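You operate a simulated robot arm through the tools that you are given. There is no shell and no other tool.

The job below is to be done with a simulated two-armed robot. You get a single attempt, and the scene is never put back.

## Task
Hold the orange jug on the top of the work table steady with one hand and put the brass coupling from the purple mat in it with the other.

Only the result counts: the job must be done as asked and must still hold three seconds after the hand-in. Knocking over, shifting, dropping, spilling or breaking anything else fails it.

## Robot
Two 6-joint arms with two-finger parallel grippers on one trunk, on a base that moves. Base frame: it is fixed to the floor where the robot stands at the start and does not move with it; the origin is under the middle of the robot, x ahead of it, y to its left, z up. Readings come in m, degrees, newtons and seconds.
The left shoulder is at the start at [-0.102, 0.177, 0.758], the right one opposite. With the tool pointing down near the work surface each hand reaches from about 0.1 to 0.68 m from the robot's upright axis, wherever it stands, measured 20 degrees to its own side. Places, roughly: brass coupling [-2.25, -2.5, 0.75]; orange jug [-2.25, -2.5, 0.75]. Payload 1.57 kg a hand.
The tool frame of a hand sits at the grasp point between the pads (the TCP): z along the fingers, y along the line on which they close. The tips reach 0.03 m beyond it. Largest opening 0.08 m; finger width 0.017, thickness 0.012; the body of the gripper, 0.04 by 0.082 m, starts 0.08 m behind the TCP.
Orientation is that of the tool frame in the base frame, as a unit quaternion [x, y, z, w]. With the fingers straight down and closing along the base's y, the tool's x points along the base's -x, its y along +y and its z along -z.

## Interface
- The arms move only by the tool arm_command. It takes "left_rows", "right_rows" or both (then of equal length, played together; a hand with none holds still); each is a list that holds one entry, the list of rows, each a list of 7 numbers: the shift along the tool's x, y, z in m, then the turn, a rotation vector about the tool's x, y, z in degrees, then the opening, from 0 (shut) to 1 (fully open). In form: [[[tx, ty, tz, ax, ay, az, jaw], ...]]. A call has 1 to 20 rows; each row shifts and turns the commanded pose from where the row before left it, along the tool's axes as they then stand. A row lasts 0.2 s, in which the tool goes at most 0.05 m and 8.6 degrees; a call with a longer step from one row to the next is refused whole, and so is a gripper value outside its range. Where a pose cannot be reached the arm comes as near as it can. A force on the tool above 40 N (or 10 N above the force at the start of the call, whichever is more), or a blocked arm, ends the call early, and 0.2 s more pass. Each finger travels about 0.072 m/s and halts on what it meets, pressing with about 43 N; the grip force reading is that of the motor and also rises with nothing between the fingers. The clock runs only during rows and for 0.2 s after the last one: add rows that do not move to give the fingers time. It gives the time, the measured TCP pose, the force on the tool (base axes), the opening and the grip force at its end, in the units of the frame above (readings bear some noise), with the torque about the TCP (base axes, N m) and any sound that the robot's microphone picked up, and new pictures: "pictures" is both (left out), scene, wrist or none (wrist: the cameras of the hands that moved).
- Cameras (640 x 400 px; columns grow to the right, rows downward): "scene" is now at [0.0475, 0.0088, 1.4964]; the picture's right is [0.11, -0.99, 0.00], its down [-0.58, -0.07, -0.81] and it looks along [0.80, 0.09, -0.59] (base axes); focal length 286 px, centre (320, 200). "left" rides on the left gripper at [0.072, 0.007, -0.122] in its tool frame; the picture's right is [-0.09, 1.00, 0.00], its down [-0.84, -0.08, -0.54] and it looks along [-0.54, -0.05, 0.84] (tool axes); focal length 238 px, centre (320, 200). "right" rides on the right gripper at [0.072, -0.007, -0.122] in its tool frame; the picture's right is [0.09, 1.00, 0.00], its down [-0.84, 0.08, -0.54] and it looks along [-0.54, 0.05, 0.84] (tool axes); focal length 238 px, centre (320, 200). There is no depth. A picture from a camera that has moved, and an enlarged one, comes with that camera's place and axes in the base frame and with its lens.
- slide_trunk(by): moves the trunk up (or, below 0, down) by that many m; the arms and the scene camera ride with it, the base frame stays. It gives what a move gives, with no picture.
- drive_base(legs): drives the robot by 1 to 6 legs, each [ahead, left, turn to the left] in m, m and degrees, along the robot's own axes; the way and the turn of a leg run together, so that a leg with both is an arc; at most 1.5 m and 180 degrees a leg. The arms and the cameras ride along, it lands a little off, and it stops where it bumps. It gives what a move gives, and a new picture of the scene camera.
- head_to(pan, tilt): turns the head with the scene camera to pan (to the left, within 143 degrees either way) and tilt (down, from -29 to 69), counted from straight ahead of the robot (the tilt from the chest, where the trunk bows). It gives what a move gives, and a new picture of the scene camera.
- zoom(camera, box): a new picture of the part [left, top, right, bottom] of that camera's present view, enlarged. The clock stands still meanwhile.
- close_job(): hands the job in; it is judged then, once.

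Places have to be worked out from the pictures, the camera data and where the tool is seen. Open the grippers and draw the arms clear of the work before you hand the job in, unless the task says otherwise.

The tools are called after "Call:" by a JSON object that holds its "fn" and its "kwargs". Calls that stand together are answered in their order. arm_command: Moves the arms, as the interface text tells. Its arguments: {"type":"object","properties":{"left_rows":{"type":"array","items":{"type":"array","items":{"type":"array","items":{"type":"number"}}}},"right_rows":{"type":"array","items":{"type":"array","items":{"type":"array","items":{"type":"number"}}}},"pictures":{"type":"string","enum":["both","scene","wrist","none"]}},"required":[]} The other tools are called the same way: slide_trunk (by) moves the trunk up or down; drive_base (legs) drives the base; head_to (pan, tilt) turns the head that bears the scene camera; zoom (camera, box) takes an enlarged picture of a part of a camera's view; close_job () hands the job in.

At the start:

```text
time: 0.0
left_position: [0.4416, 0.1817, 1.1376]
left_tcp_rot: [0.0, 1.0, 0.0, 0.0]
left_force: [0.8, 0.3, -0.6]
left_moment: [-0.03, -0.01, 0.01]
left_opening: 0.0801
left_grip_force: 0.1
right_position: [0.501, -0.2111, 1.0548]
right_tcp_rot: [-0.001, 1.0, 0.001, 0.0]
right_force: [0.3, -0.2, 0.0]
right_moment: [0.01, 0.03, 0.0]
right_opening: 0.0798
right_grip_force: 0.0
trunk travel left (down, up): [-0.2, 0.128]
robot x, y, heading: [-0.0001, -0.0015, 0.0]
head pan, tilt (commanded): [6.5, 36.0]
```

scene: 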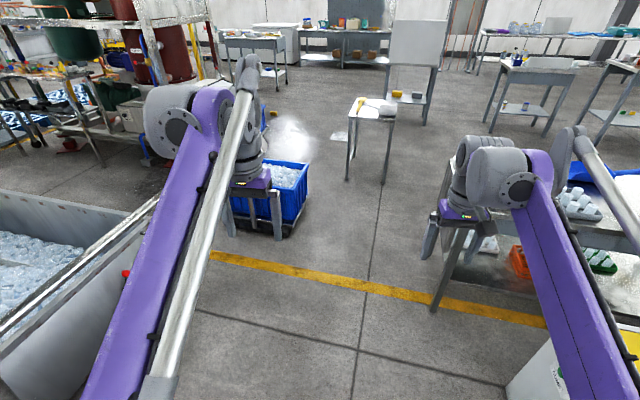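
right: 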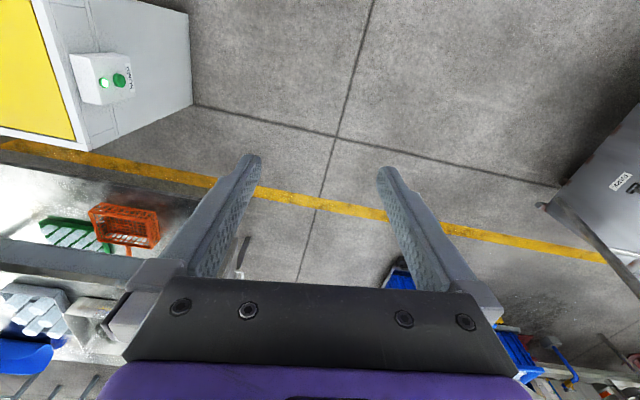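
left: 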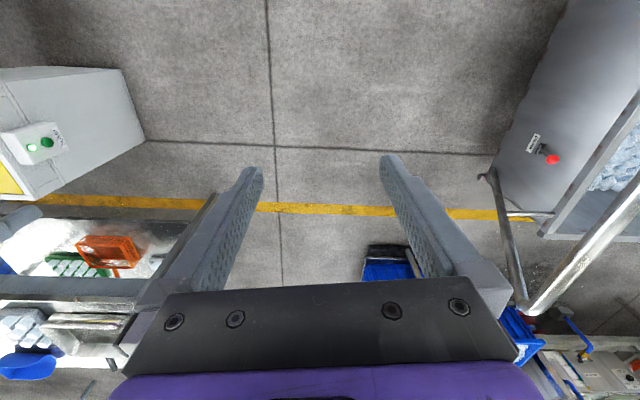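

The pictures show the room ahead, while the jug and coupling are told to be behind on the right, near [-2.25, -2.5]. I turn the head towards that to look before driving.

Call:
{"fn": "head_to", "kwargs": {"pan": -132, "tilt": 20}}

```text
time: 2.2
left_position: [0.4407, 0.1812, 1.1372]
left_tcp_rot: [0.0, 1.0, 0.001, -0.001]
left_force: [0.6, -0.7, -0.3]
left_moment: [0.01, -0.04, 0.02]
left_opening: 0.0797
left_grip_force: 0.0
right_position: [0.5029, -0.2105, 1.0551]
right_tcp_rot: [0.0, 1.0, 0.0, -0.001]
right_force: [0.9, -0.2, -0.5]
right_moment: [-0.01, 0.02, -0.01]
right_opening: 0.0799
right_grip_force: 0.0
trunk travel left (down, up): [-0.2, 0.128]
robot x, y, heading: [-0.0007, 0.0021, 0.1]
head pan, tilt (commanded): [-132.0, 20.0]
camera scene: at [-0.1017, -0.0703, 1.5217], right [-0.74, 0.67, 0.0], down [0.23, 0.25, -0.94], along [-0.63, -0.7, -0.34], focal length 286 px, centre (320, 200)
```

scene: 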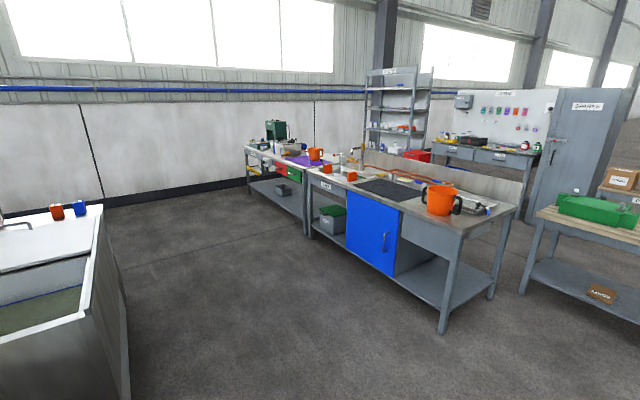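

I see two benches in a row: an orange vessel on the near one and a purple mat with an orange mug-like vessel on the farther one. I enlarge both to tell them apart.

Call:
{"fn": "zoom", "kwargs": {"camera": "scene", "box": [230, 110, 390, 210]}}

Call:
{"fn": "zoom", "kwargs": {"camera": "scene", "box": [360, 140, 520, 240]}}

```text
4.00 times, centred on (310, 160) of scene
camera zoom: at [-0.1017, -0.0703, 1.5217], right [-0.74, 0.67, 0.0], down [0.23, 0.25, -0.94], along [-0.63, -0.7, -0.34], focal length 1144 px, centre (360, 360)
```

zoom: 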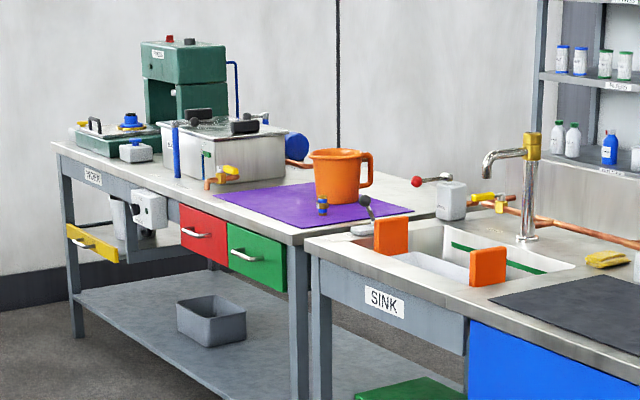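

```text
4.00 times, centred on (440, 190) of scene
camera zoom: at [-0.1017, -0.0703, 1.5217], right [-0.74, 0.67, 0.0], down [0.23, 0.25, -0.94], along [-0.63, -0.7, -0.34], focal length 1144 px, centre (-160, 240)
```

zoom: 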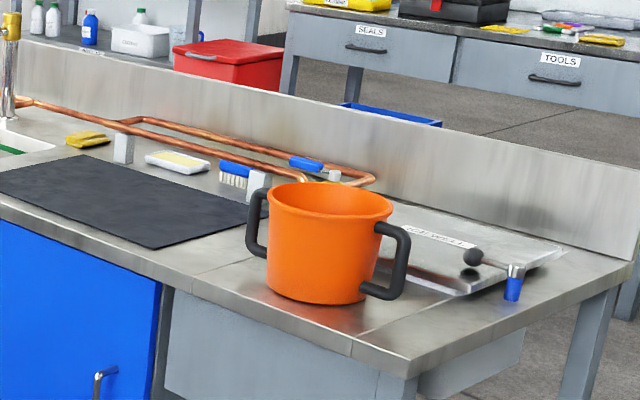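

The orange jug with one handle stands on the purple mat of the WORK table, which I judge to run along y from about -2.1 to -3.9 with its front edge near x -1.8; the other orange vessel is a pot on the sink bench. I look down to the right and backward to check the floor for a clear driving path.

Call:
{"fn": "head_to", "kwargs": {"pan": -143, "tilt": 55}}

Call:
{"fn": "head_to", "kwargs": {"pan": -85, "tilt": 40}}

Call:
{"fn": "head_to", "kwargs": {"pan": 143, "tilt": 45}}

```text
time: 3.2
left_position: [0.4427, 0.1809, 1.137]
left_tcp_rot: [0.0, 1.0, -0.001, 0.0]
left_force: [-0.9, 0.2, -0.9]
left_moment: [-0.02, 0.03, 0.0]
left_opening: 0.08
left_grip_force: 0.1
right_position: [0.5015, -0.2115, 1.0558]
right_tcp_rot: [0.0, 1.0, 0.001, 0.001]
right_force: [0.1, -0.3, -0.4]
right_moment: [0.01, 0.0, 0.03]
right_opening: 0.0798
right_grip_force: 0.0
trunk travel left (down, up): [-0.2, 0.128]
robot x, y, heading: [-0.0044, -0.0005, -0.1]
head pan, tilt (commanded): [-143.0, 55.0]
camera scene: at [-0.097, -0.0445, 1.4697], right [-0.6, 0.8, 0.0], down [0.65, 0.49, -0.57], along [-0.46, -0.35, -0.82], focal length 286 px, centre (320, 200)
```

scene: 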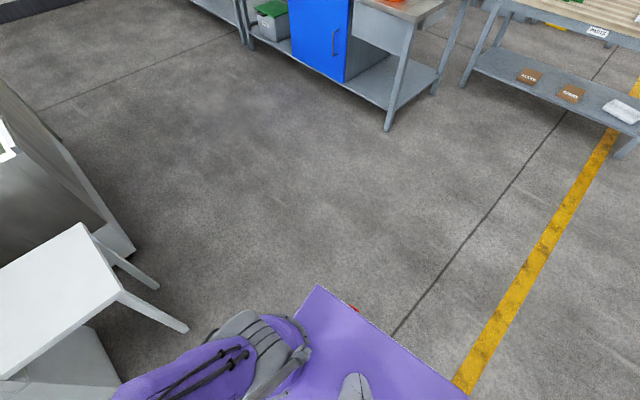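

```text
time: 4.5
left_position: [0.4414, 0.1825, 1.1373]
left_tcp_rot: [0.0, 1.0, 0.0, 0.001]
left_force: [0.4, 0.1, 0.1]
left_moment: [-0.01, 0.01, 0.0]
left_opening: 0.08
left_grip_force: 0.1
right_position: [0.5023, -0.2111, 1.0561]
right_tcp_rot: [0.001, 1.0, 0.001, 0.0]
right_force: [0.0, 0.7, 0.2]
right_moment: [0.0, 0.0, -0.02]
right_opening: 0.0798
right_grip_force: 0.0
trunk travel left (down, up): [-0.2, 0.128]
robot x, y, heading: [-0.0013, 0.0023, -0.1]
head pan, tilt (commanded): [-85.0, 40.0]
camera scene: at [-0.0321, -0.0858, 1.4903], right [-1.0, -0.09, 0.0], down [-0.06, 0.64, -0.77], along [0.07, -0.76, -0.64], focal length 286 px, centre (320, 200)
```

scene: 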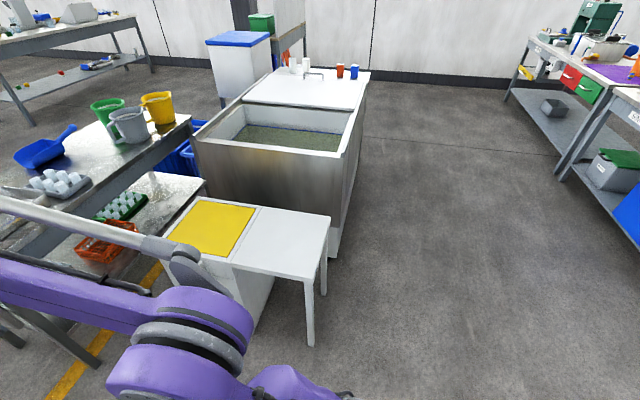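

```text
time: 7.7
left_position: [0.4425, 0.1818, 1.1377]
left_tcp_rot: [0.0, 1.0, 0.0, 0.0]
left_force: [0.6, -0.5, 0.1]
left_moment: [0.0, 0.03, 0.02]
left_opening: 0.0799
left_grip_force: 0.0
right_position: [0.5024, -0.2101, 1.0555]
right_tcp_rot: [0.001, 1.0, 0.0, 0.0]
right_force: [-0.4, -0.2, 0.3]
right_moment: [0.01, 0.03, 0.0]
right_opening: 0.08
right_grip_force: 0.0
trunk travel left (down, up): [-0.2, 0.128]
robot x, y, heading: [-0.0023, -0.0013, -0.0]
head pan, tilt (commanded): [143.0, 45.0]
camera scene: at [-0.1044, 0.0479, 1.4831], right [0.6, 0.8, 0.0], down [0.56, -0.43, -0.71], along [-0.56, 0.43, -0.71], focal length 286 px, centre (320, 200)
```

scene: 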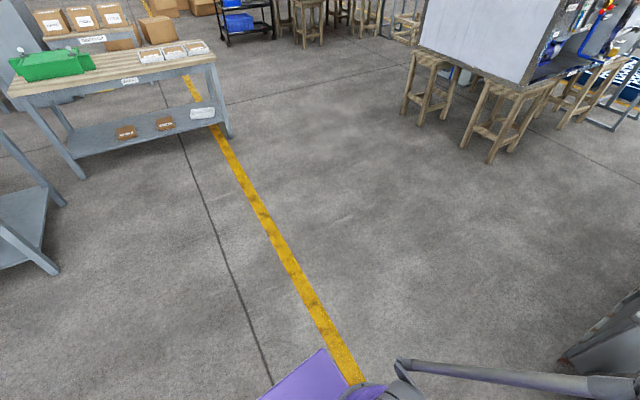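

The floor behind the robot and along the aisle between the machine (x > -0.2) and the benches (x < -1.75) looks clear, and the room appears turned about 8 degrees, so the table must be faced at heading about 172. I back off 1.0 m, turn right and drive down the aisle, with the head straight ahead.

Call:
{"fn": "head_to", "kwargs": {"pan": 0, "tilt": 36}}

Call:
{"fn": "drive_base", "kwargs": {"legs": [[-1.0, 0, 0], [0, 0, -95]]}}

```text
time: 10.0
left_position: [0.4415, 0.1822, 1.1366]
left_tcp_rot: [0.0, 1.0, 0.0, 0.0]
left_force: [-0.1, 1.1, 0.4]
left_moment: [0.02, 0.03, -0.04]
left_opening: 0.0799
left_grip_force: 0.1
right_position: [0.5019, -0.2103, 1.0556]
right_tcp_rot: [-0.001, 1.0, -0.001, -0.001]
right_force: [-0.3, 0.6, 0.8]
right_moment: [0.0, 0.01, 0.0]
right_opening: 0.08
right_grip_force: 0.0
trunk travel left (down, up): [-0.2, 0.128]
robot x, y, heading: [0.0033, 0.0047, -0.2]
head pan, tilt (commanded): [0.0, 36.0]
camera scene: at [0.0481, -0.0011, 1.4964], right [0.0, -1.0, 0.0], down [-0.59, 0.0, -0.81], along [0.81, 0.0, -0.59], focal length 286 px, centre (320, 200)
```

scene: 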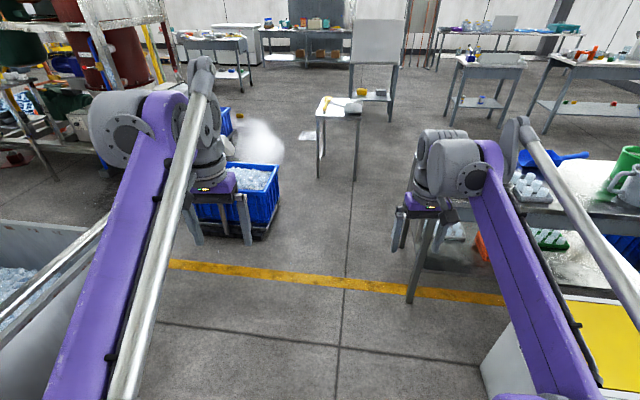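

```text
time: 19.1
left_position: [-0.8297, -0.4538, 1.1365]
left_tcp_rot: [0.716, 0.698, 0.001, 0.0]
left_force: [-0.1, -0.4, 0.0]
left_moment: [0.01, 0.04, 0.02]
left_opening: 0.0797
left_grip_force: 0.1
right_position: [-1.2242, -0.5044, 1.0559]
right_tcp_rot: [0.717, 0.697, 0.0, 0.0]
right_force: [0.2, 0.8, -0.1]
right_moment: [0.01, 0.02, -0.01]
right_opening: 0.0801
right_grip_force: 0.2
trunk travel left (down, up): [-0.2, 0.128]
robot x, y, heading: [-0.9984, -0.0055, -91.9]
head pan, tilt (commanded): [0.0, 36.0]
camera scene: at [-1.0017, -0.0577, 1.4964], right [-1.0, 0.03, 0.0], down [0.02, 0.59, -0.81], along [-0.02, -0.81, -0.59], focal length 286 px, centre (320, 200)
```

scene: 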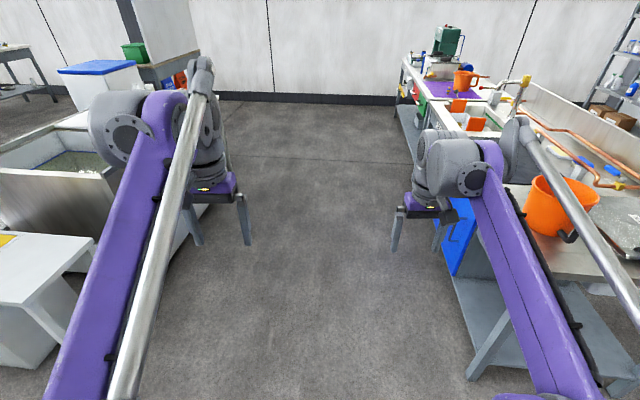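

The base stands at (-1.0, 0) heading -92 and the aisle ahead is free, with the jug visible at the far right on the purple mat. I drive down the aisle 2.85 m and turn right to face the table.

Call:
{"fn": "drive_base", "kwargs": {"legs": [[1.45, 0, 0], [1.4, 0, 0], [0, 0, -96]]}}

```text
time: 37.1
left_position: [-1.5558, -2.9986, 1.1376]
left_tcp_rot: [0.998, -0.067, 0.0, 0.0]
left_force: [0.1, 0.1, 0.2]
left_moment: [-0.02, -0.02, -0.03]
left_opening: 0.0799
left_grip_force: 0.1
right_position: [-1.5641, -2.6012, 1.0562]
right_tcp_rot: [0.998, -0.066, 0.0, 0.0]
right_force: [0.0, 0.0, -1.1]
right_moment: [-0.03, -0.02, -0.01]
right_opening: 0.0799
right_grip_force: 0.0
trunk travel left (down, up): [-0.2, 0.128]
robot x, y, heading: [-1.0944, -2.8809, 172.4]
head pan, tilt (commanded): [0.0, 36.0]
camera scene: at [-1.144, -2.8713, 1.4964], right [0.13, 0.99, 0.0], down [0.58, -0.08, -0.81], along [-0.8, 0.11, -0.59], focal length 286 px, centre (320, 200)
```

scene: 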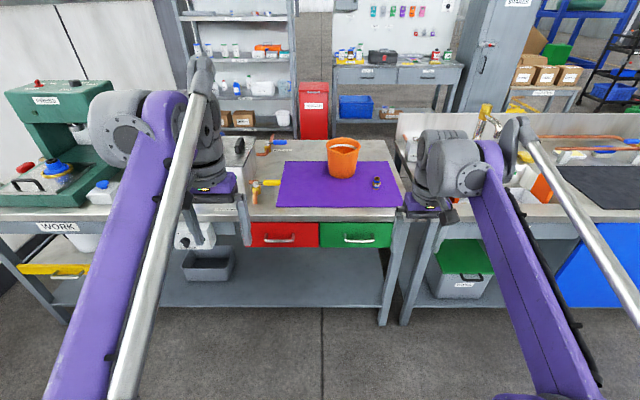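

Now the robot faces the WORK table squarely, with the jug at about pixel (342, 165) and a small coupling-like thing at (377, 183) on the mat. I enlarge the mat to see them, and to measure.

Call:
{"fn": "zoom", "kwargs": {"camera": "scene", "box": [240, 125, 420, 238]}}

Call:
{"fn": "zoom", "kwargs": {"camera": "scene", "box": [310, 125, 406, 185]}}

```text
3.54 times, centred on (330, 182) of scene
camera zoom: at [-1.144, -2.8713, 1.4964], right [0.13, 0.99, 0.0], down [0.58, -0.08, -0.81], along [-0.8, 0.11, -0.59], focal length 1013 px, centre (285, 266)
```

zoom: 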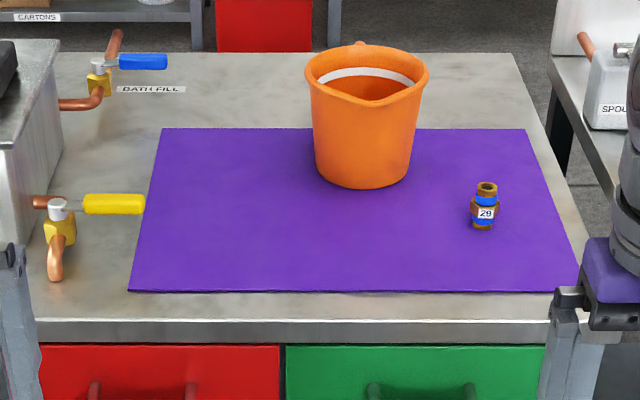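

```text
6.67 times, centred on (358, 155) of scene
camera zoom: at [-1.144, -2.8713, 1.4964], right [0.13, 0.99, 0.0], down [0.58, -0.08, -0.81], along [-0.8, 0.11, -0.59], focal length 1907 px, centre (67, 500)
```

zoom: 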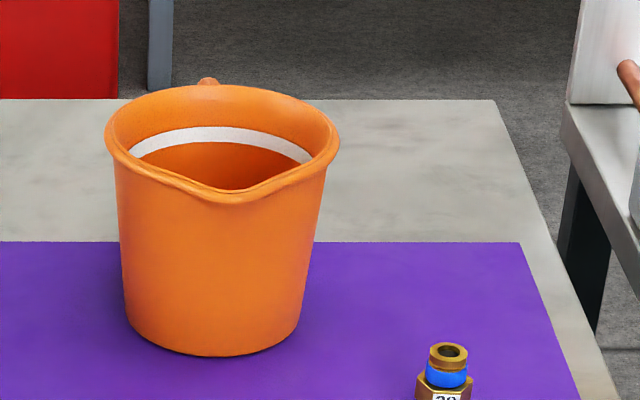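

I judge the table front edge about 0.97 m ahead of the robot, the jug centre about 1.32 m ahead and 0.11 m to the right (rim z ~0.90, about 0.16 wide), and the upright coupling "29" about 1.16 m ahead and 0.26 m to the right. I look straight down to see how far the base juts out before driving closer.

Call:
{"fn": "head_to", "kwargs": {"pan": 0, "tilt": 69}}

Call:
{"fn": "slide_trunk", "kwargs": {"by": 0.12}}

```text
time: 38.0
left_position: [-1.5568, -2.9987, 1.1372]
left_tcp_rot: [0.998, -0.065, 0.0, 0.0]
left_force: [0.3, -0.8, 0.7]
left_moment: [-0.02, 0.03, 0.01]
left_opening: 0.0799
left_grip_force: 0.1
right_position: [-1.5642, -2.6018, 1.0559]
right_tcp_rot: [0.998, -0.066, 0.0, 0.0]
right_force: [0.0, 0.4, 0.4]
right_moment: [-0.01, 0.02, 0.02]
right_opening: 0.0799
right_grip_force: 0.1
trunk travel left (down, up): [-0.2, 0.128]
robot x, y, heading: [-1.0948, -2.8775, 172.2]
head pan, tilt (commanded): [0.0, 68.8]
camera scene: at [-1.1128, -2.8755, 1.4543], right [0.13, 0.99, 0.0], down [0.92, -0.12, -0.36], along [-0.36, 0.05, -0.93], focal length 286 px, centre (320, 200)
```

scene: 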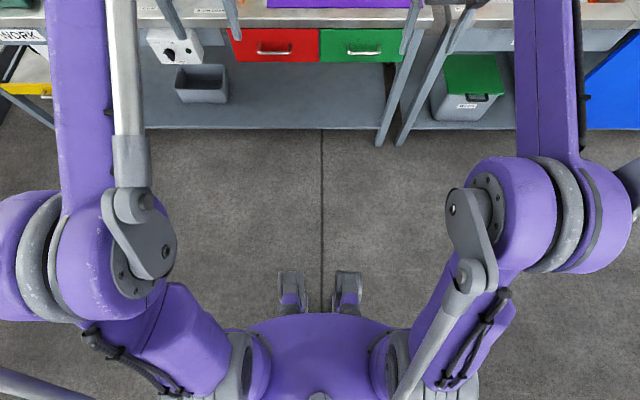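

```text
time: 39.5
left_position: [-1.5564, -2.9983, 1.2571]
left_tcp_rot: [0.998, -0.066, 0.0, 0.0]
left_force: [0.1, 0.1, 0.4]
left_moment: [0.01, 0.0, 0.0]
left_opening: 0.0801
left_grip_force: 0.0
right_position: [-1.5631, -2.6017, 1.1751]
right_tcp_rot: [0.998, -0.066, 0.0, 0.001]
right_force: [0.5, 0.9, -0.3]
right_moment: [-0.02, 0.0, -0.02]
right_opening: 0.0801
right_grip_force: 0.0
trunk travel left (down, up): [-0.32, 0.008]
robot x, y, heading: [-1.0963, -2.8814, 172.5]
head pan, tilt (commanded): [0.0, 68.8]
```

The base's feet reach only about 0.19 m ahead of the axis and the table's shelf begins about 0.91 m ahead, so I can come about 0.62 m closer. I drive 0.52 m ahead and 0.10 m right first, then re-measure.

Call:
{"fn": "drive_base", "kwargs": {"legs": [[0.52, -0.1, 0]]}}

Call:
{"fn": "head_to", "kwargs": {"pan": 0, "tilt": 50}}

```text
time: 42.6
left_position: [-2.0561, -2.8316, 1.2573]
left_tcp_rot: [0.998, -0.066, 0.0, 0.0]
left_force: [-0.1, 0.2, -1.0]
left_moment: [0.0, -0.02, -0.02]
left_opening: 0.08
left_grip_force: 0.0
right_position: [-2.064, -2.4347, 1.1752]
right_tcp_rot: [0.998, -0.065, 0.0, 0.0]
right_force: [0.5, 0.2, 0.1]
right_moment: [-0.03, 0.01, 0.0]
right_opening: 0.0799
right_grip_force: 0.2
trunk travel left (down, up): [-0.32, 0.008]
robot x, y, heading: [-1.5937, -2.7121, 172.4]
head pan, tilt (commanded): [0.0, 68.8]
camera scene: at [-1.6075, -2.7087, 1.5791], right [0.13, 0.99, 0.0], down [0.92, -0.12, -0.36], along [-0.36, 0.05, -0.93], focal length 286 px, centre (320, 200)
```

scene: 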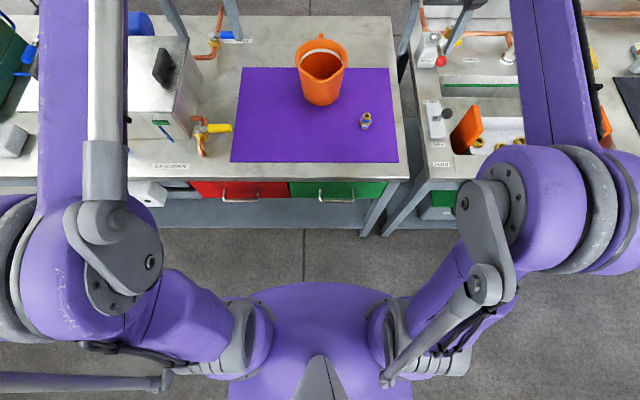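

```text
time: 43.4
left_position: [-2.0557, -2.8317, 1.257]
left_tcp_rot: [0.998, -0.066, 0.0, 0.001]
left_force: [-0.9, 1.1, -0.1]
left_moment: [0.02, 0.0, 0.0]
left_opening: 0.0803
left_grip_force: 0.0
right_position: [-2.064, -2.4341, 1.1758]
right_tcp_rot: [0.998, -0.066, 0.0, 0.0]
right_force: [-0.3, -0.1, -0.3]
right_moment: [0.02, 0.0, 0.0]
right_opening: 0.0801
right_grip_force: 0.0
trunk travel left (down, up): [-0.32, 0.008]
robot x, y, heading: [-1.5947, -2.7087, 172.3]
head pan, tilt (commanded): [0.0, 50.0]
camera scene: at [-1.6289, -2.7059, 1.6011], right [0.13, 0.99, 0.0], down [0.76, -0.1, -0.64], along [-0.64, 0.09, -0.77], focal length 286 px, centre (320, 200)
```

scene: 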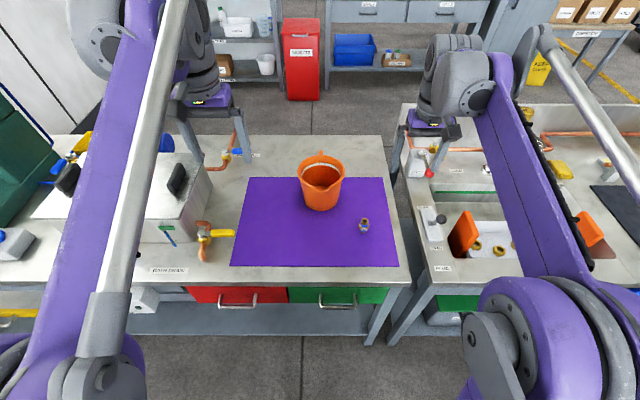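

The jug and coupling are now well in view. I enlarge the mat region to measure both again from this place.

Call:
{"fn": "zoom", "kwargs": {"camera": "scene", "box": [230, 140, 422, 260]}}

Call:
{"fn": "zoom", "kwargs": {"camera": "scene", "box": [286, 142, 382, 242]}}

```text
3.33 times, centred on (326, 200) of scene
camera zoom: at [-1.6289, -2.7059, 1.6011], right [0.13, 0.99, 0.0], down [0.76, -0.1, -0.64], along [-0.64, 0.09, -0.77], focal length 954 px, centre (300, 200)
```

zoom: 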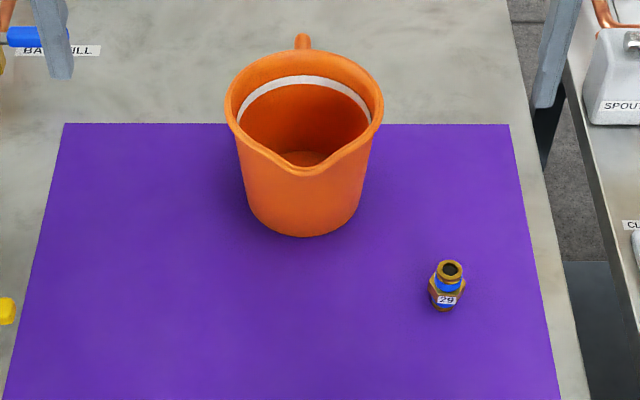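

```text
4.00 times, centred on (334, 192) of scene
camera zoom: at [-1.6289, -2.7059, 1.6011], right [0.13, 0.99, 0.0], down [0.76, -0.1, -0.64], along [-0.64, 0.09, -0.77], focal length 1144 px, centre (264, 232)
```

zoom: 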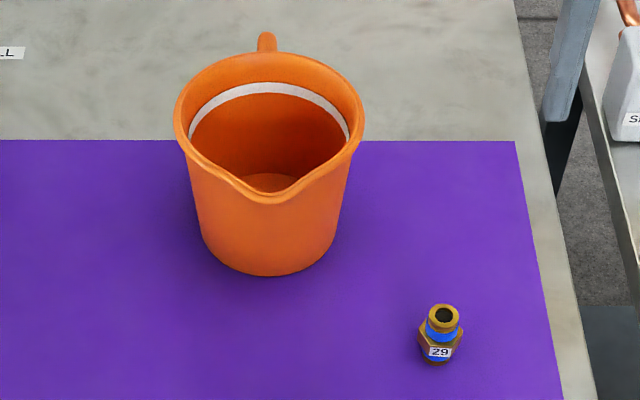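

Triangulating from the two standpoints puts the mat at z ≈ 0.80, the jug rim at z ≈ 0.945 with its centre about 0.715 m ahead and on the midline, and the coupling top at z ≈ 0.858, about 0.577 m ahead and 0.145 m to the right. There is still some 0.2 m to the table's shelf ahead of the feet, so I drive 0.11 m closer.

Call:
{"fn": "drive_base", "kwargs": {"legs": [[0.11, 0, 0]]}}

Call:
{"fn": "head_to", "kwargs": {"pan": 0, "tilt": 60}}

```text
time: 44.6
left_position: [-2.1658, -2.8159, 1.2576]
left_tcp_rot: [0.998, -0.067, 0.0, 0.0]
left_force: [0.7, 0.5, 0.2]
left_moment: [0.02, -0.01, 0.03]
left_opening: 0.0799
left_grip_force: 0.0
right_position: [-2.174, -2.4196, 1.175]
right_tcp_rot: [0.998, -0.066, 0.0, 0.0]
right_force: [-0.2, 0.6, 0.6]
right_moment: [-0.02, 0.0, 0.03]
right_opening: 0.0799
right_grip_force: 0.0
trunk travel left (down, up): [-0.32, 0.008]
robot x, y, heading: [-1.7049, -2.6957, 172.5]
head pan, tilt (commanded): [0.0, 50.0]
camera scene: at [-1.7373, -2.6912, 1.6009], right [0.13, 0.99, 0.0], down [0.76, -0.1, -0.64], along [-0.64, 0.09, -0.77], focal length 286 px, centre (320, 200)
```

scene: 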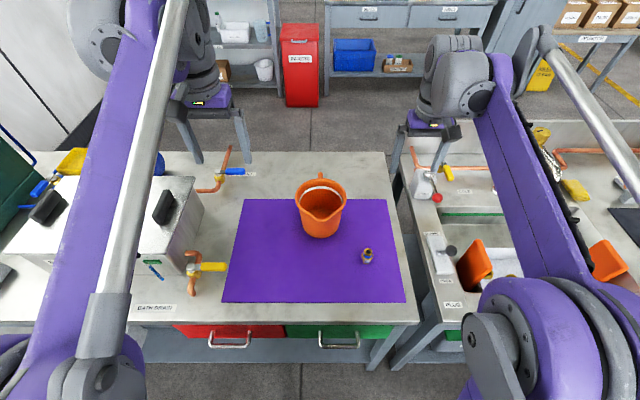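

```text
time: 45.4
left_position: [-2.1659, -2.8156, 1.257]
left_tcp_rot: [0.998, -0.067, 0.0, 0.001]
left_force: [0.2, -0.8, -1.0]
left_moment: [0.05, -0.02, 0.0]
left_opening: 0.0801
left_grip_force: 0.0
right_position: [-2.1734, -2.4192, 1.1747]
right_tcp_rot: [0.998, -0.067, 0.0, 0.0]
right_force: [-1.2, -0.2, -0.4]
right_moment: [-0.03, 0.01, -0.02]
right_opening: 0.0801
right_grip_force: 0.0
trunk travel left (down, up): [-0.32, 0.008]
robot x, y, heading: [-1.7079, -2.6934, 172.4]
head pan, tilt (commanded): [0.0, 60.0]
camera scene: at [-1.7289, -2.6923, 1.5886], right [0.13, 0.99, 0.0], down [0.86, -0.12, -0.5], along [-0.5, 0.07, -0.87], focal length 286 px, centre (320, 200)
```

scene: 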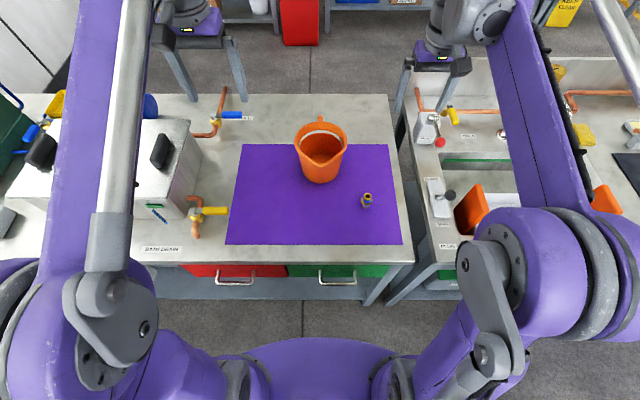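

The robot now stands about 0.28 m short of the table edge, with the jug near pixel (320, 155). I zoom in again for exact pixels of the jug and coupling.

Call:
{"fn": "zoom", "kwargs": {"camera": "scene", "box": [280, 110, 400, 235]}}

Call:
{"fn": "zoom", "kwargs": {"camera": "scene", "box": [335, 165, 399, 229]}}

```text
3.20 times, centred on (340, 172) of scene
camera zoom: at [-1.7289, -2.6923, 1.5886], right [0.13, 0.99, 0.0], down [0.86, -0.12, -0.5], along [-0.5, 0.07, -0.87], focal length 916 px, centre (256, 288)
```

zoom: 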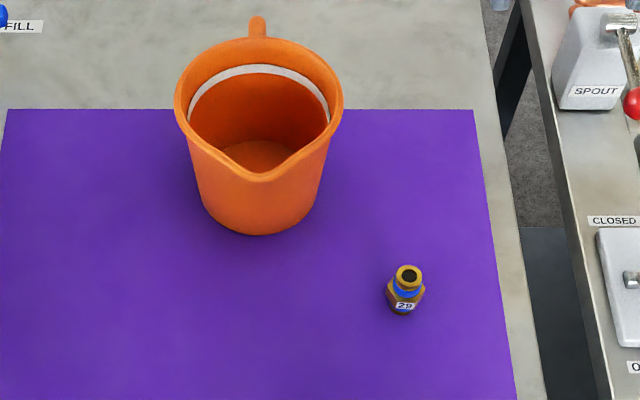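

```text
6.25 times, centred on (367, 197) of scene
camera zoom: at [-1.7289, -2.6923, 1.5886], right [0.13, 0.99, 0.0], down [0.86, -0.12, -0.5], along [-0.5, 0.07, -0.87], focal length 1788 px, centre (26, 219)
```

zoom: 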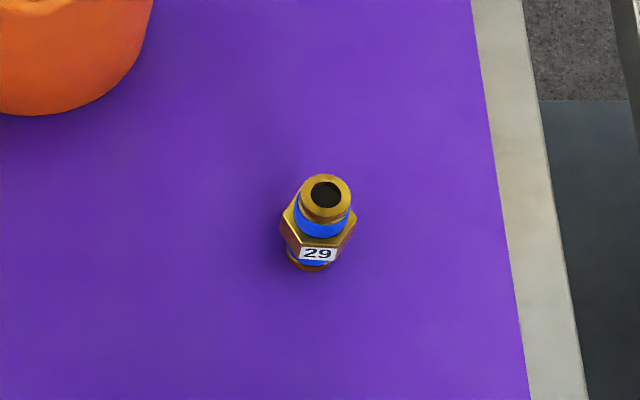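

From the new view I place the coupling axis near base [-2.141, -2.493], top z ≈ 0.857, and the jug axis near [-2.298, -2.612], rim radius ≈ 0.077. I zoom on both grippers to check the camera geometry against the known tool positions.

Call:
{"fn": "zoom", "kwargs": {"camera": "scene", "box": [140, 0, 268, 110]}}

Call:
{"fn": "zoom", "kwargs": {"camera": "scene", "box": [380, 0, 508, 120]}}

```text
3.64 times, centred on (204, 55) of scene
camera zoom: at [-1.7289, -2.6923, 1.5886], right [0.13, 0.99, 0.0], down [0.86, -0.12, -0.5], along [-0.5, 0.07, -0.87], focal length 1040 px, centre (742, 727)
```

zoom: 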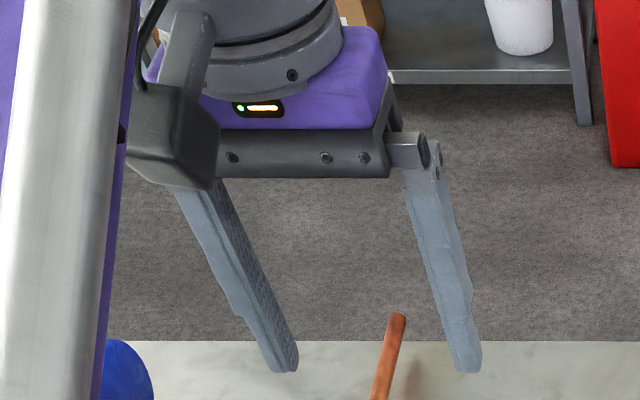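

```text
3.33 times, centred on (444, 60) of scene
camera zoom: at [-1.7289, -2.6923, 1.5886], right [0.13, 0.99, 0.0], down [0.86, -0.12, -0.5], along [-0.5, 0.07, -0.87], focal length 954 px, centre (-93, 667)
```

zoom: 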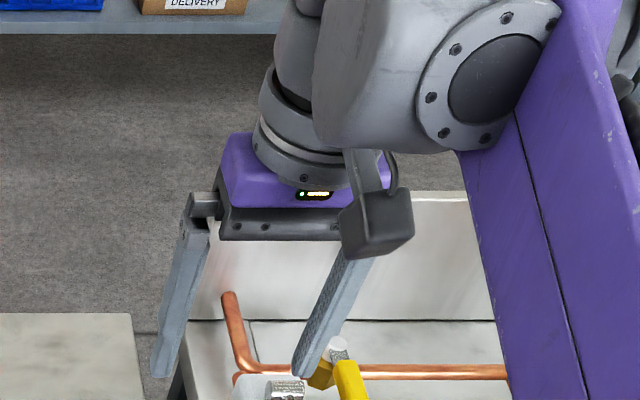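

The predicted and seen fingertip positions agree within about 2-3 mm, so the geometry is sound. I look closer at the coupling's hexagon to choose the closing direction.

Call:
{"fn": "zoom", "kwargs": {"camera": "scene", "box": [354, 185, 380, 211]}}

```text
15.38 times, centred on (367, 198) of scene
camera zoom: at [-1.7289, -2.6923, 1.5886], right [0.13, 0.99, 0.0], down [0.86, -0.12, -0.5], along [-0.5, 0.07, -0.87], focal length 4401 px, centre (-403, 231)
```

zoom: 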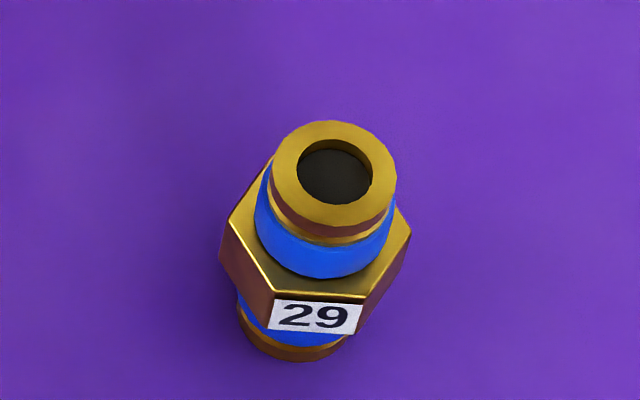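

The hexagon's labelled flat faces the robot, turned about 4 degrees clockwise, so the right gripper should close along the forward direction: a turn of -86 degrees about its tool z (the camera then points away from the left hand). Hex spans z ≈ 0.819–0.834. I move the right hand above the coupling and make that turn up high.

Call:
{"fn": "arm_command", "kwargs": {"right_rows": [[[0.021, 0.034, 0.02, 0, 0, 0, 1], [0.0215, 0.034, 0.02, 0, 0, 0, 1], [0, 0, 0, 0, 0, -7.82, 1], [0, 0, 0, 0, 0, -7.82, 1], [0, 0, 0, 0, 0, -7.82, 1], [0, 0, 0, 0, 0, -7.82, 1], [0, 0, 0, 0, 0, -7.82, 1], [0, 0, 0, 0, 0, -7.82, 1], [0, 0, 0, 0, 0, -7.82, 1], [0, 0, 0, 0, 0, -7.82, 1], [0, 0, 0, 0, 0, -7.82, 1], [0, 0, 0, 0, 0, -7.82, 1], [0, 0, 0, 0, 0, -7.8, 1], [0, 0, 0, 0, 0, 0, 1]]], "pictures": "both"}}

```text
time: 48.4
left_position: [-2.1655, -2.816, 1.2575]
left_tcp_rot: [0.998, -0.068, 0.0, -0.001]
left_force: [0.3, -0.9, -0.3]
left_moment: [0.03, 0.02, 0.01]
left_opening: 0.0802
left_grip_force: 0.0
right_position: [-2.1405, -2.4918, 1.1356]
right_tcp_rot: [0.775, 0.632, 0.0, 0.0]
right_force: [-0.5, 0.0, 0.4]
right_moment: [0.02, -0.01, 0.0]
right_opening: 0.0801
right_grip_force: 0.1
trunk travel left (down, up): [-0.32, 0.008]
robot x, y, heading: [-1.7072, -2.6932, 172.2]
head pan, tilt (commanded): [0.0, 60.0]
camera scene: at [-1.7282, -2.6924, 1.5886], right [0.13, 0.99, 0.0], down [0.86, -0.12, -0.5], along [-0.5, 0.07, -0.87], focal length 286 px, centre (320, 200)
camera right: at [-2.1327, -2.4198, 1.2572], right [0.99, -0.11, 0.0], down [-0.09, -0.84, 0.54], along [-0.06, -0.54, -0.84], focal length 238 px, centre (320, 200)
```

scene: 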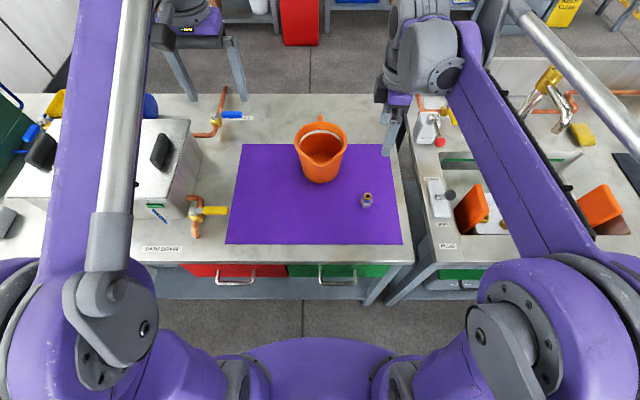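
right: 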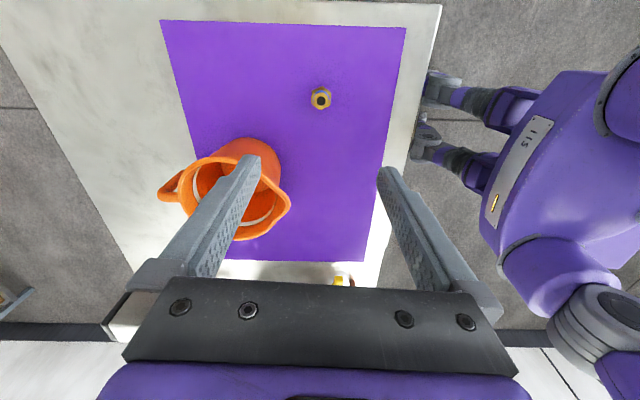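

The right hand is above the coupling with the wanted turn, and its wrist camera shows the coupling about 5 mm to the tool's +x. I descend to z ≈ 0.965 with a small correction and re-measure there.

Call:
{"fn": "arm_command", "kwargs": {"right_rows": [[[0.003, 0, 0.0425, 0, 0, 0, 1], [0, 0, 0.0425, 0, 0, 0, 1], [0, 0, 0.0425, 0, 0, 0, 1], [0, 0, 0.0425, 0, 0, 0, 1], [0, 0, 0, 0, 0, 0, 1]]], "pictures": "both"}}

Call:
{"fn": "zoom", "kwargs": {"camera": "right", "box": [240, 20, 400, 120]}}

```text
time: 49.5
left_position: [-2.1648, -2.8161, 1.2574]
left_tcp_rot: [0.998, -0.067, 0.0, 0.0]
left_force: [-0.1, -0.5, 0.2]
left_moment: [-0.02, -0.01, 0.01]
left_opening: 0.0798
left_grip_force: 0.0
right_position: [-2.1399, -2.4885, 0.9656]
right_tcp_rot: [0.776, 0.631, 0.0, 0.0]
right_force: [0.4, 0.4, 1.3]
right_moment: [0.0, 0.01, 0.02]
right_opening: 0.0802
right_grip_force: 0.1
trunk travel left (down, up): [-0.32, 0.008]
robot x, y, heading: [-1.704, -2.6948, 172.6]
head pan, tilt (commanded): [0.0, 60.0]
camera scene: at [-1.7278, -2.6926, 1.5886], right [0.13, 0.99, 0.0], down [0.86, -0.12, -0.5], along [-0.5, 0.07, -0.87], focal length 286 px, centre (320, 200)
camera right: at [-2.1316, -2.4156, 1.0873], right [0.99, -0.11, 0.0], down [-0.09, -0.84, 0.54], along [-0.06, -0.54, -0.84], focal length 238 px, centre (320, 200)
```

scene: 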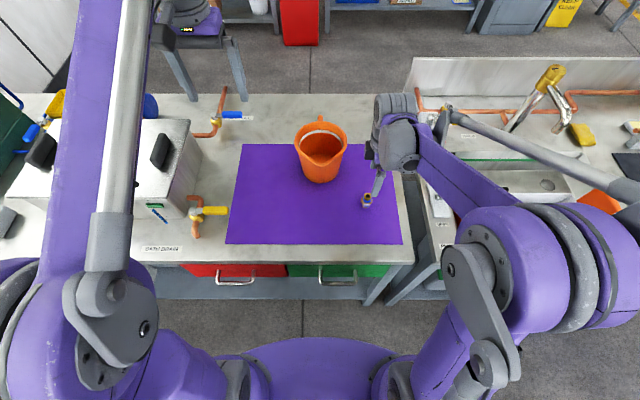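
right: 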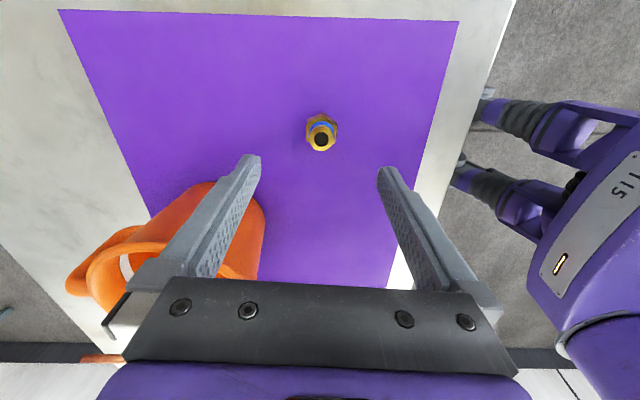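

```text
4.00 times, centred on (320, 70) of right
camera zoom: at [-2.1316, -2.4156, 1.0873], right [0.99, -0.11, 0.0], down [-0.09, -0.84, 0.54], along [-0.06, -0.54, -0.84], focal length 953 px, centre (320, 720)
```

zoom: 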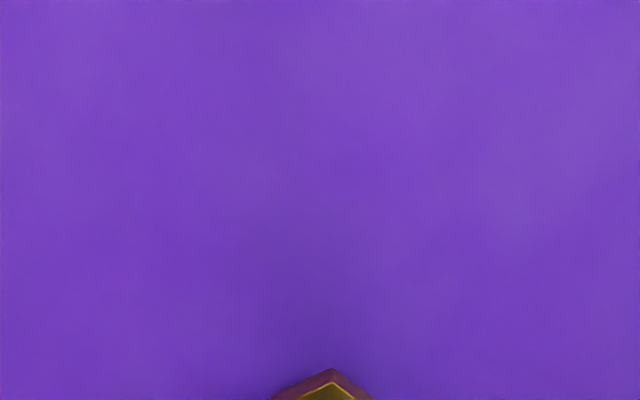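

The coupling shows at about (321, 137) in the right wrist picture, between and beyond the fingers. I zoom on it for exact offsets and orientation.

Call:
{"fn": "zoom", "kwargs": {"camera": "right", "box": [296, 106, 344, 162]}}

Call:
{"fn": "zoom", "kwargs": {"camera": "scene", "box": [340, 140, 420, 220]}}

```text
7.14 times, centred on (320, 134) of right
camera zoom: at [-2.1316, -2.4156, 1.0873], right [0.99, -0.11, 0.0], down [-0.09, -0.84, 0.54], along [-0.06, -0.54, -0.84], focal length 1702 px, centre (320, 671)
```

zoom: 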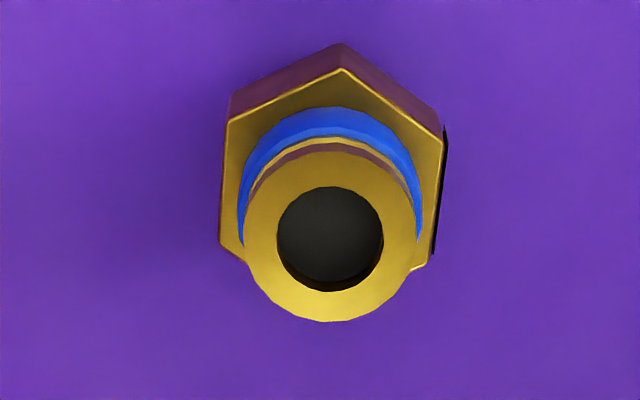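

```text
5.00 times, centred on (380, 180) of scene
camera zoom: at [-1.7278, -2.6926, 1.5886], right [0.13, 0.99, 0.0], down [0.86, -0.12, -0.5], along [-0.5, 0.07, -0.87], focal length 1430 px, centre (20, 300)
```

zoom: 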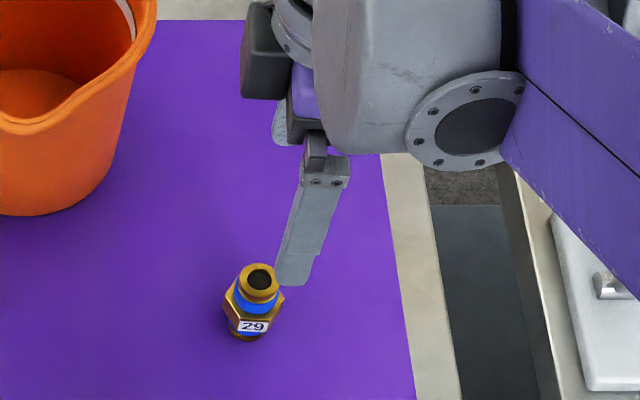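

The hex flats look parallel to the fingers, and the hole centre lies close to the TCP axis. I take one enlarged look at the right wrist to learn which way the black box sticks out, since the left hand will work beside it.

Call:
{"fn": "zoom", "kwargs": {"camera": "scene", "box": [350, 80, 430, 200]}}

```text
3.33 times, centred on (390, 140) of scene
camera zoom: at [-1.7278, -2.6926, 1.5886], right [0.13, 0.99, 0.0], down [0.86, -0.12, -0.5], along [-0.5, 0.07, -0.87], focal length 954 px, centre (87, 400)
```

zoom: 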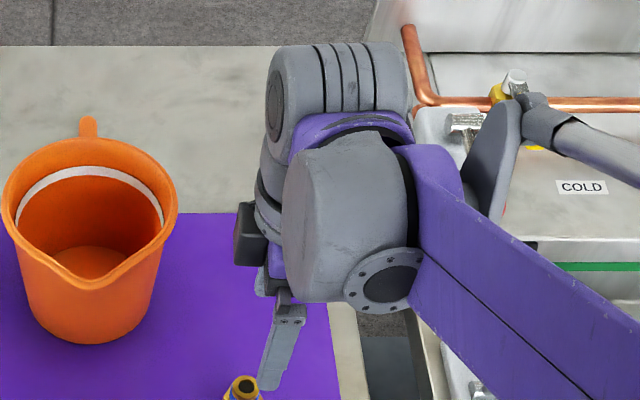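

Both cameras agree that the coupling lies about 4 mm to the tool's -x and 1 mm to +y, with flats aligned within about 2 degrees. I correct that and lower the open gripper to z ≈ 0.842, around the hexagon.

Call:
{"fn": "arm_command", "kwargs": {"right_rows": [[[-0.0043, 0.0013, 0.03, 0, 0, 0, 1], [0, 0, 0.04, 0, 0, 0, 1], [0, 0, 0.03, 0, 0, 0, 1], [0, 0, 0.0236, 0, 0, 0, 1], [0, 0, 0, 0, 0, 0, 1]]], "pictures": "both"}}

Call:
{"fn": "zoom", "kwargs": {"camera": "scene", "box": [330, 140, 410, 230]}}

```text
time: 50.8
left_position: [-2.1666, -2.8158, 1.257]
left_tcp_rot: [0.998, -0.067, 0.0, -0.001]
left_force: [0.0, 0.1, 0.2]
left_moment: [0.02, 0.02, 0.01]
left_opening: 0.0801
left_grip_force: 0.0
right_position: [-2.1396, -2.4932, 0.8416]
right_tcp_rot: [0.775, 0.632, 0.0, -0.001]
right_force: [-0.1, 0.4, -0.5]
right_moment: [0.0, 0.04, -0.01]
right_opening: 0.08
right_grip_force: 0.0
trunk travel left (down, up): [-0.32, 0.008]
robot x, y, heading: [-1.704, -2.696, 172.4]
head pan, tilt (commanded): [0.0, 60.0]
camera scene: at [-1.7279, -2.6925, 1.5886], right [0.13, 0.99, 0.0], down [0.86, -0.12, -0.5], along [-0.5, 0.07, -0.87], focal length 286 px, centre (320, 200)
camera right: at [-2.131, -2.4204, 0.9633], right [0.99, -0.11, 0.0], down [-0.09, -0.84, 0.54], along [-0.06, -0.54, -0.84], focal length 238 px, centre (320, 200)
```

scene: 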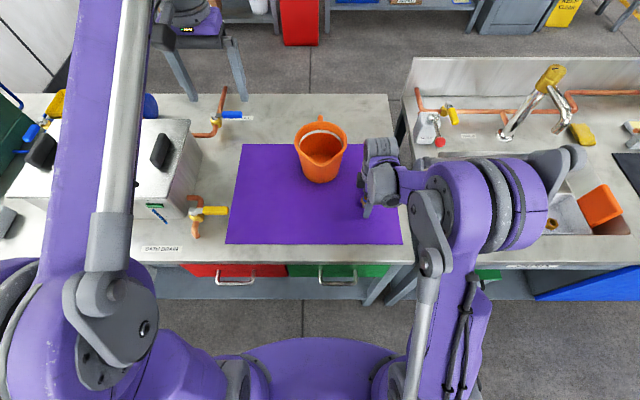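
right: 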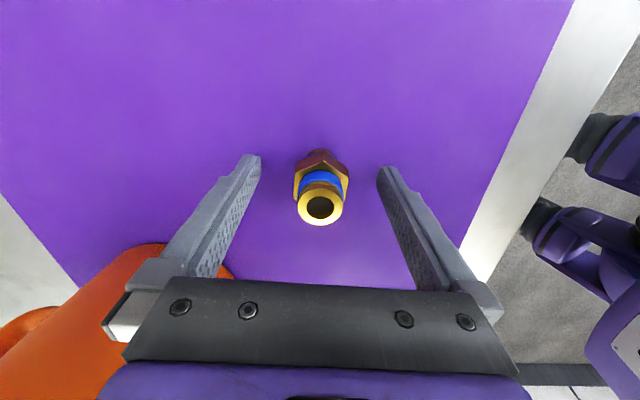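

```text
4.44 times, centred on (370, 185) of scene
camera zoom: at [-1.7279, -2.6925, 1.5886], right [0.13, 0.99, 0.0], down [0.86, -0.12, -0.5], along [-0.5, 0.07, -0.87], focal length 1272 px, centre (98, 267)
```

zoom: 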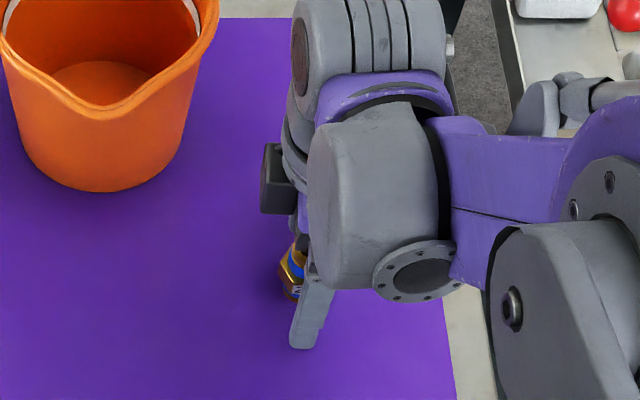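

The coupling's hole now projects to the TCP within a millimetre and nothing has been touched. I close the right gripper on the hexagon.

Call:
{"fn": "arm_command", "kwargs": {"right_rows": [[[0, 0, 0, 0, 0, 0, 0.5], [0, 0, 0, 0, 0, 0, 0.3], [0, 0, 0, 0, 0, 0, 0], [0, 0, 0, 0, 0, 0, 0], [0, 0, 0, 0, 0, 0, 0]]], "pictures": "wrist"}}

```text
time: 52.0
left_position: [-2.1661, -2.8145, 1.2573]
left_tcp_rot: [0.998, -0.068, 0.0, 0.0]
left_force: [-0.7, 0.0, 0.6]
left_moment: [0.02, 0.0, 0.0]
left_opening: 0.0801
left_grip_force: 0.1
right_position: [-2.1406, -2.4923, 0.8422]
right_tcp_rot: [0.776, 0.631, 0.0, 0.0]
right_force: [0.2, -0.6, -0.4]
right_moment: [0.03, 0.04, -0.02]
right_opening: 0.0314
right_grip_force: 40.1
trunk travel left (down, up): [-0.32, 0.008]
robot x, y, heading: [-1.7018, -2.6957, 172.4]
head pan, tilt (commanded): [0.0, 60.0]
camera right: at [-2.1312, -2.4204, 0.9635], right [0.99, -0.11, 0.0], down [-0.09, -0.84, 0.54], along [-0.06, -0.54, -0.84], focal length 238 px, centre (320, 200)
```

right: 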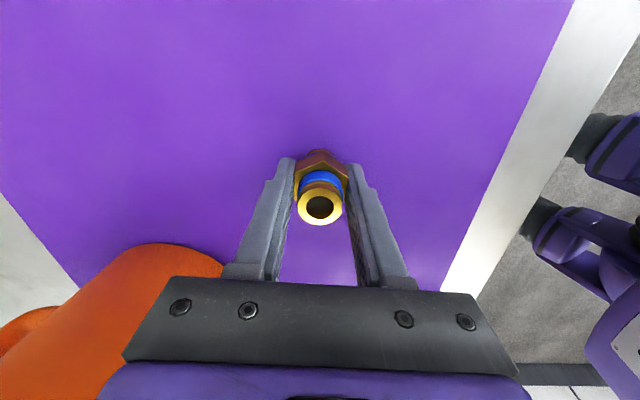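

The gripper holds the hexagon flats (opening 0.031, grip force 40 N). I lift the coupling straight up by 0.2 m and keep it to the right of the jug.

Call:
{"fn": "arm_command", "kwargs": {"right_rows": [[[0, 0, -0.015, 0, 0, 0, 0], [0, 0, -0.035, 0, 0, 0, 0], [0, 0, -0.04, 0, 0, 0, 0], [0, 0, -0.04, 0, 0, 0, 0], [0, 0, -0.04, 0, 0, 0, 0], [0, 0, -0.03, 0, 0, 0, 0], [0, 0, 0, 0, 0, 0, 0]]], "pictures": "both"}}

```text
time: 53.5
left_position: [-2.1656, -2.8143, 1.2588]
left_tcp_rot: [0.998, -0.067, -0.001, 0.0]
left_force: [0.2, -0.3, 0.5]
left_moment: [-0.01, 0.02, 0.01]
left_opening: 0.0797
left_grip_force: 0.2
right_position: [-2.1405, -2.4914, 1.0433]
right_tcp_rot: [0.776, 0.631, 0.0, 0.001]
right_force: [-0.1, -0.1, -1.3]
right_moment: [-0.01, 0.0, 0.03]
right_opening: 0.0309
right_grip_force: 39.8
trunk travel left (down, up): [-0.32, 0.008]
robot x, y, heading: [-1.7041, -2.6902, 172.3]
head pan, tilt (commanded): [0.0, 60.0]
camera scene: at [-1.7284, -2.6923, 1.5886], right [0.13, 0.99, 0.0], down [0.86, -0.12, -0.5], along [-0.5, 0.07, -0.87], focal length 286 px, centre (320, 200)
camera right: at [-2.132, -2.42, 1.1632], right [0.99, -0.11, 0.0], down [-0.09, -0.83, 0.54], along [-0.06, -0.54, -0.84], focal length 238 px, centre (320, 200)
```

scene: 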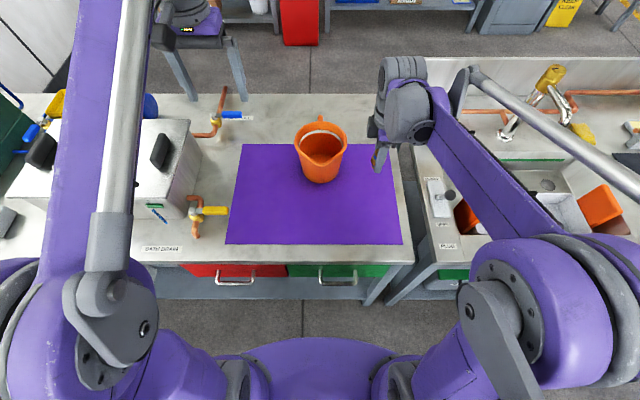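
right: 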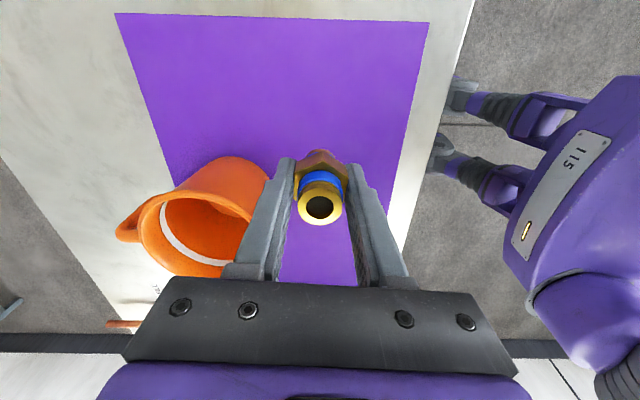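

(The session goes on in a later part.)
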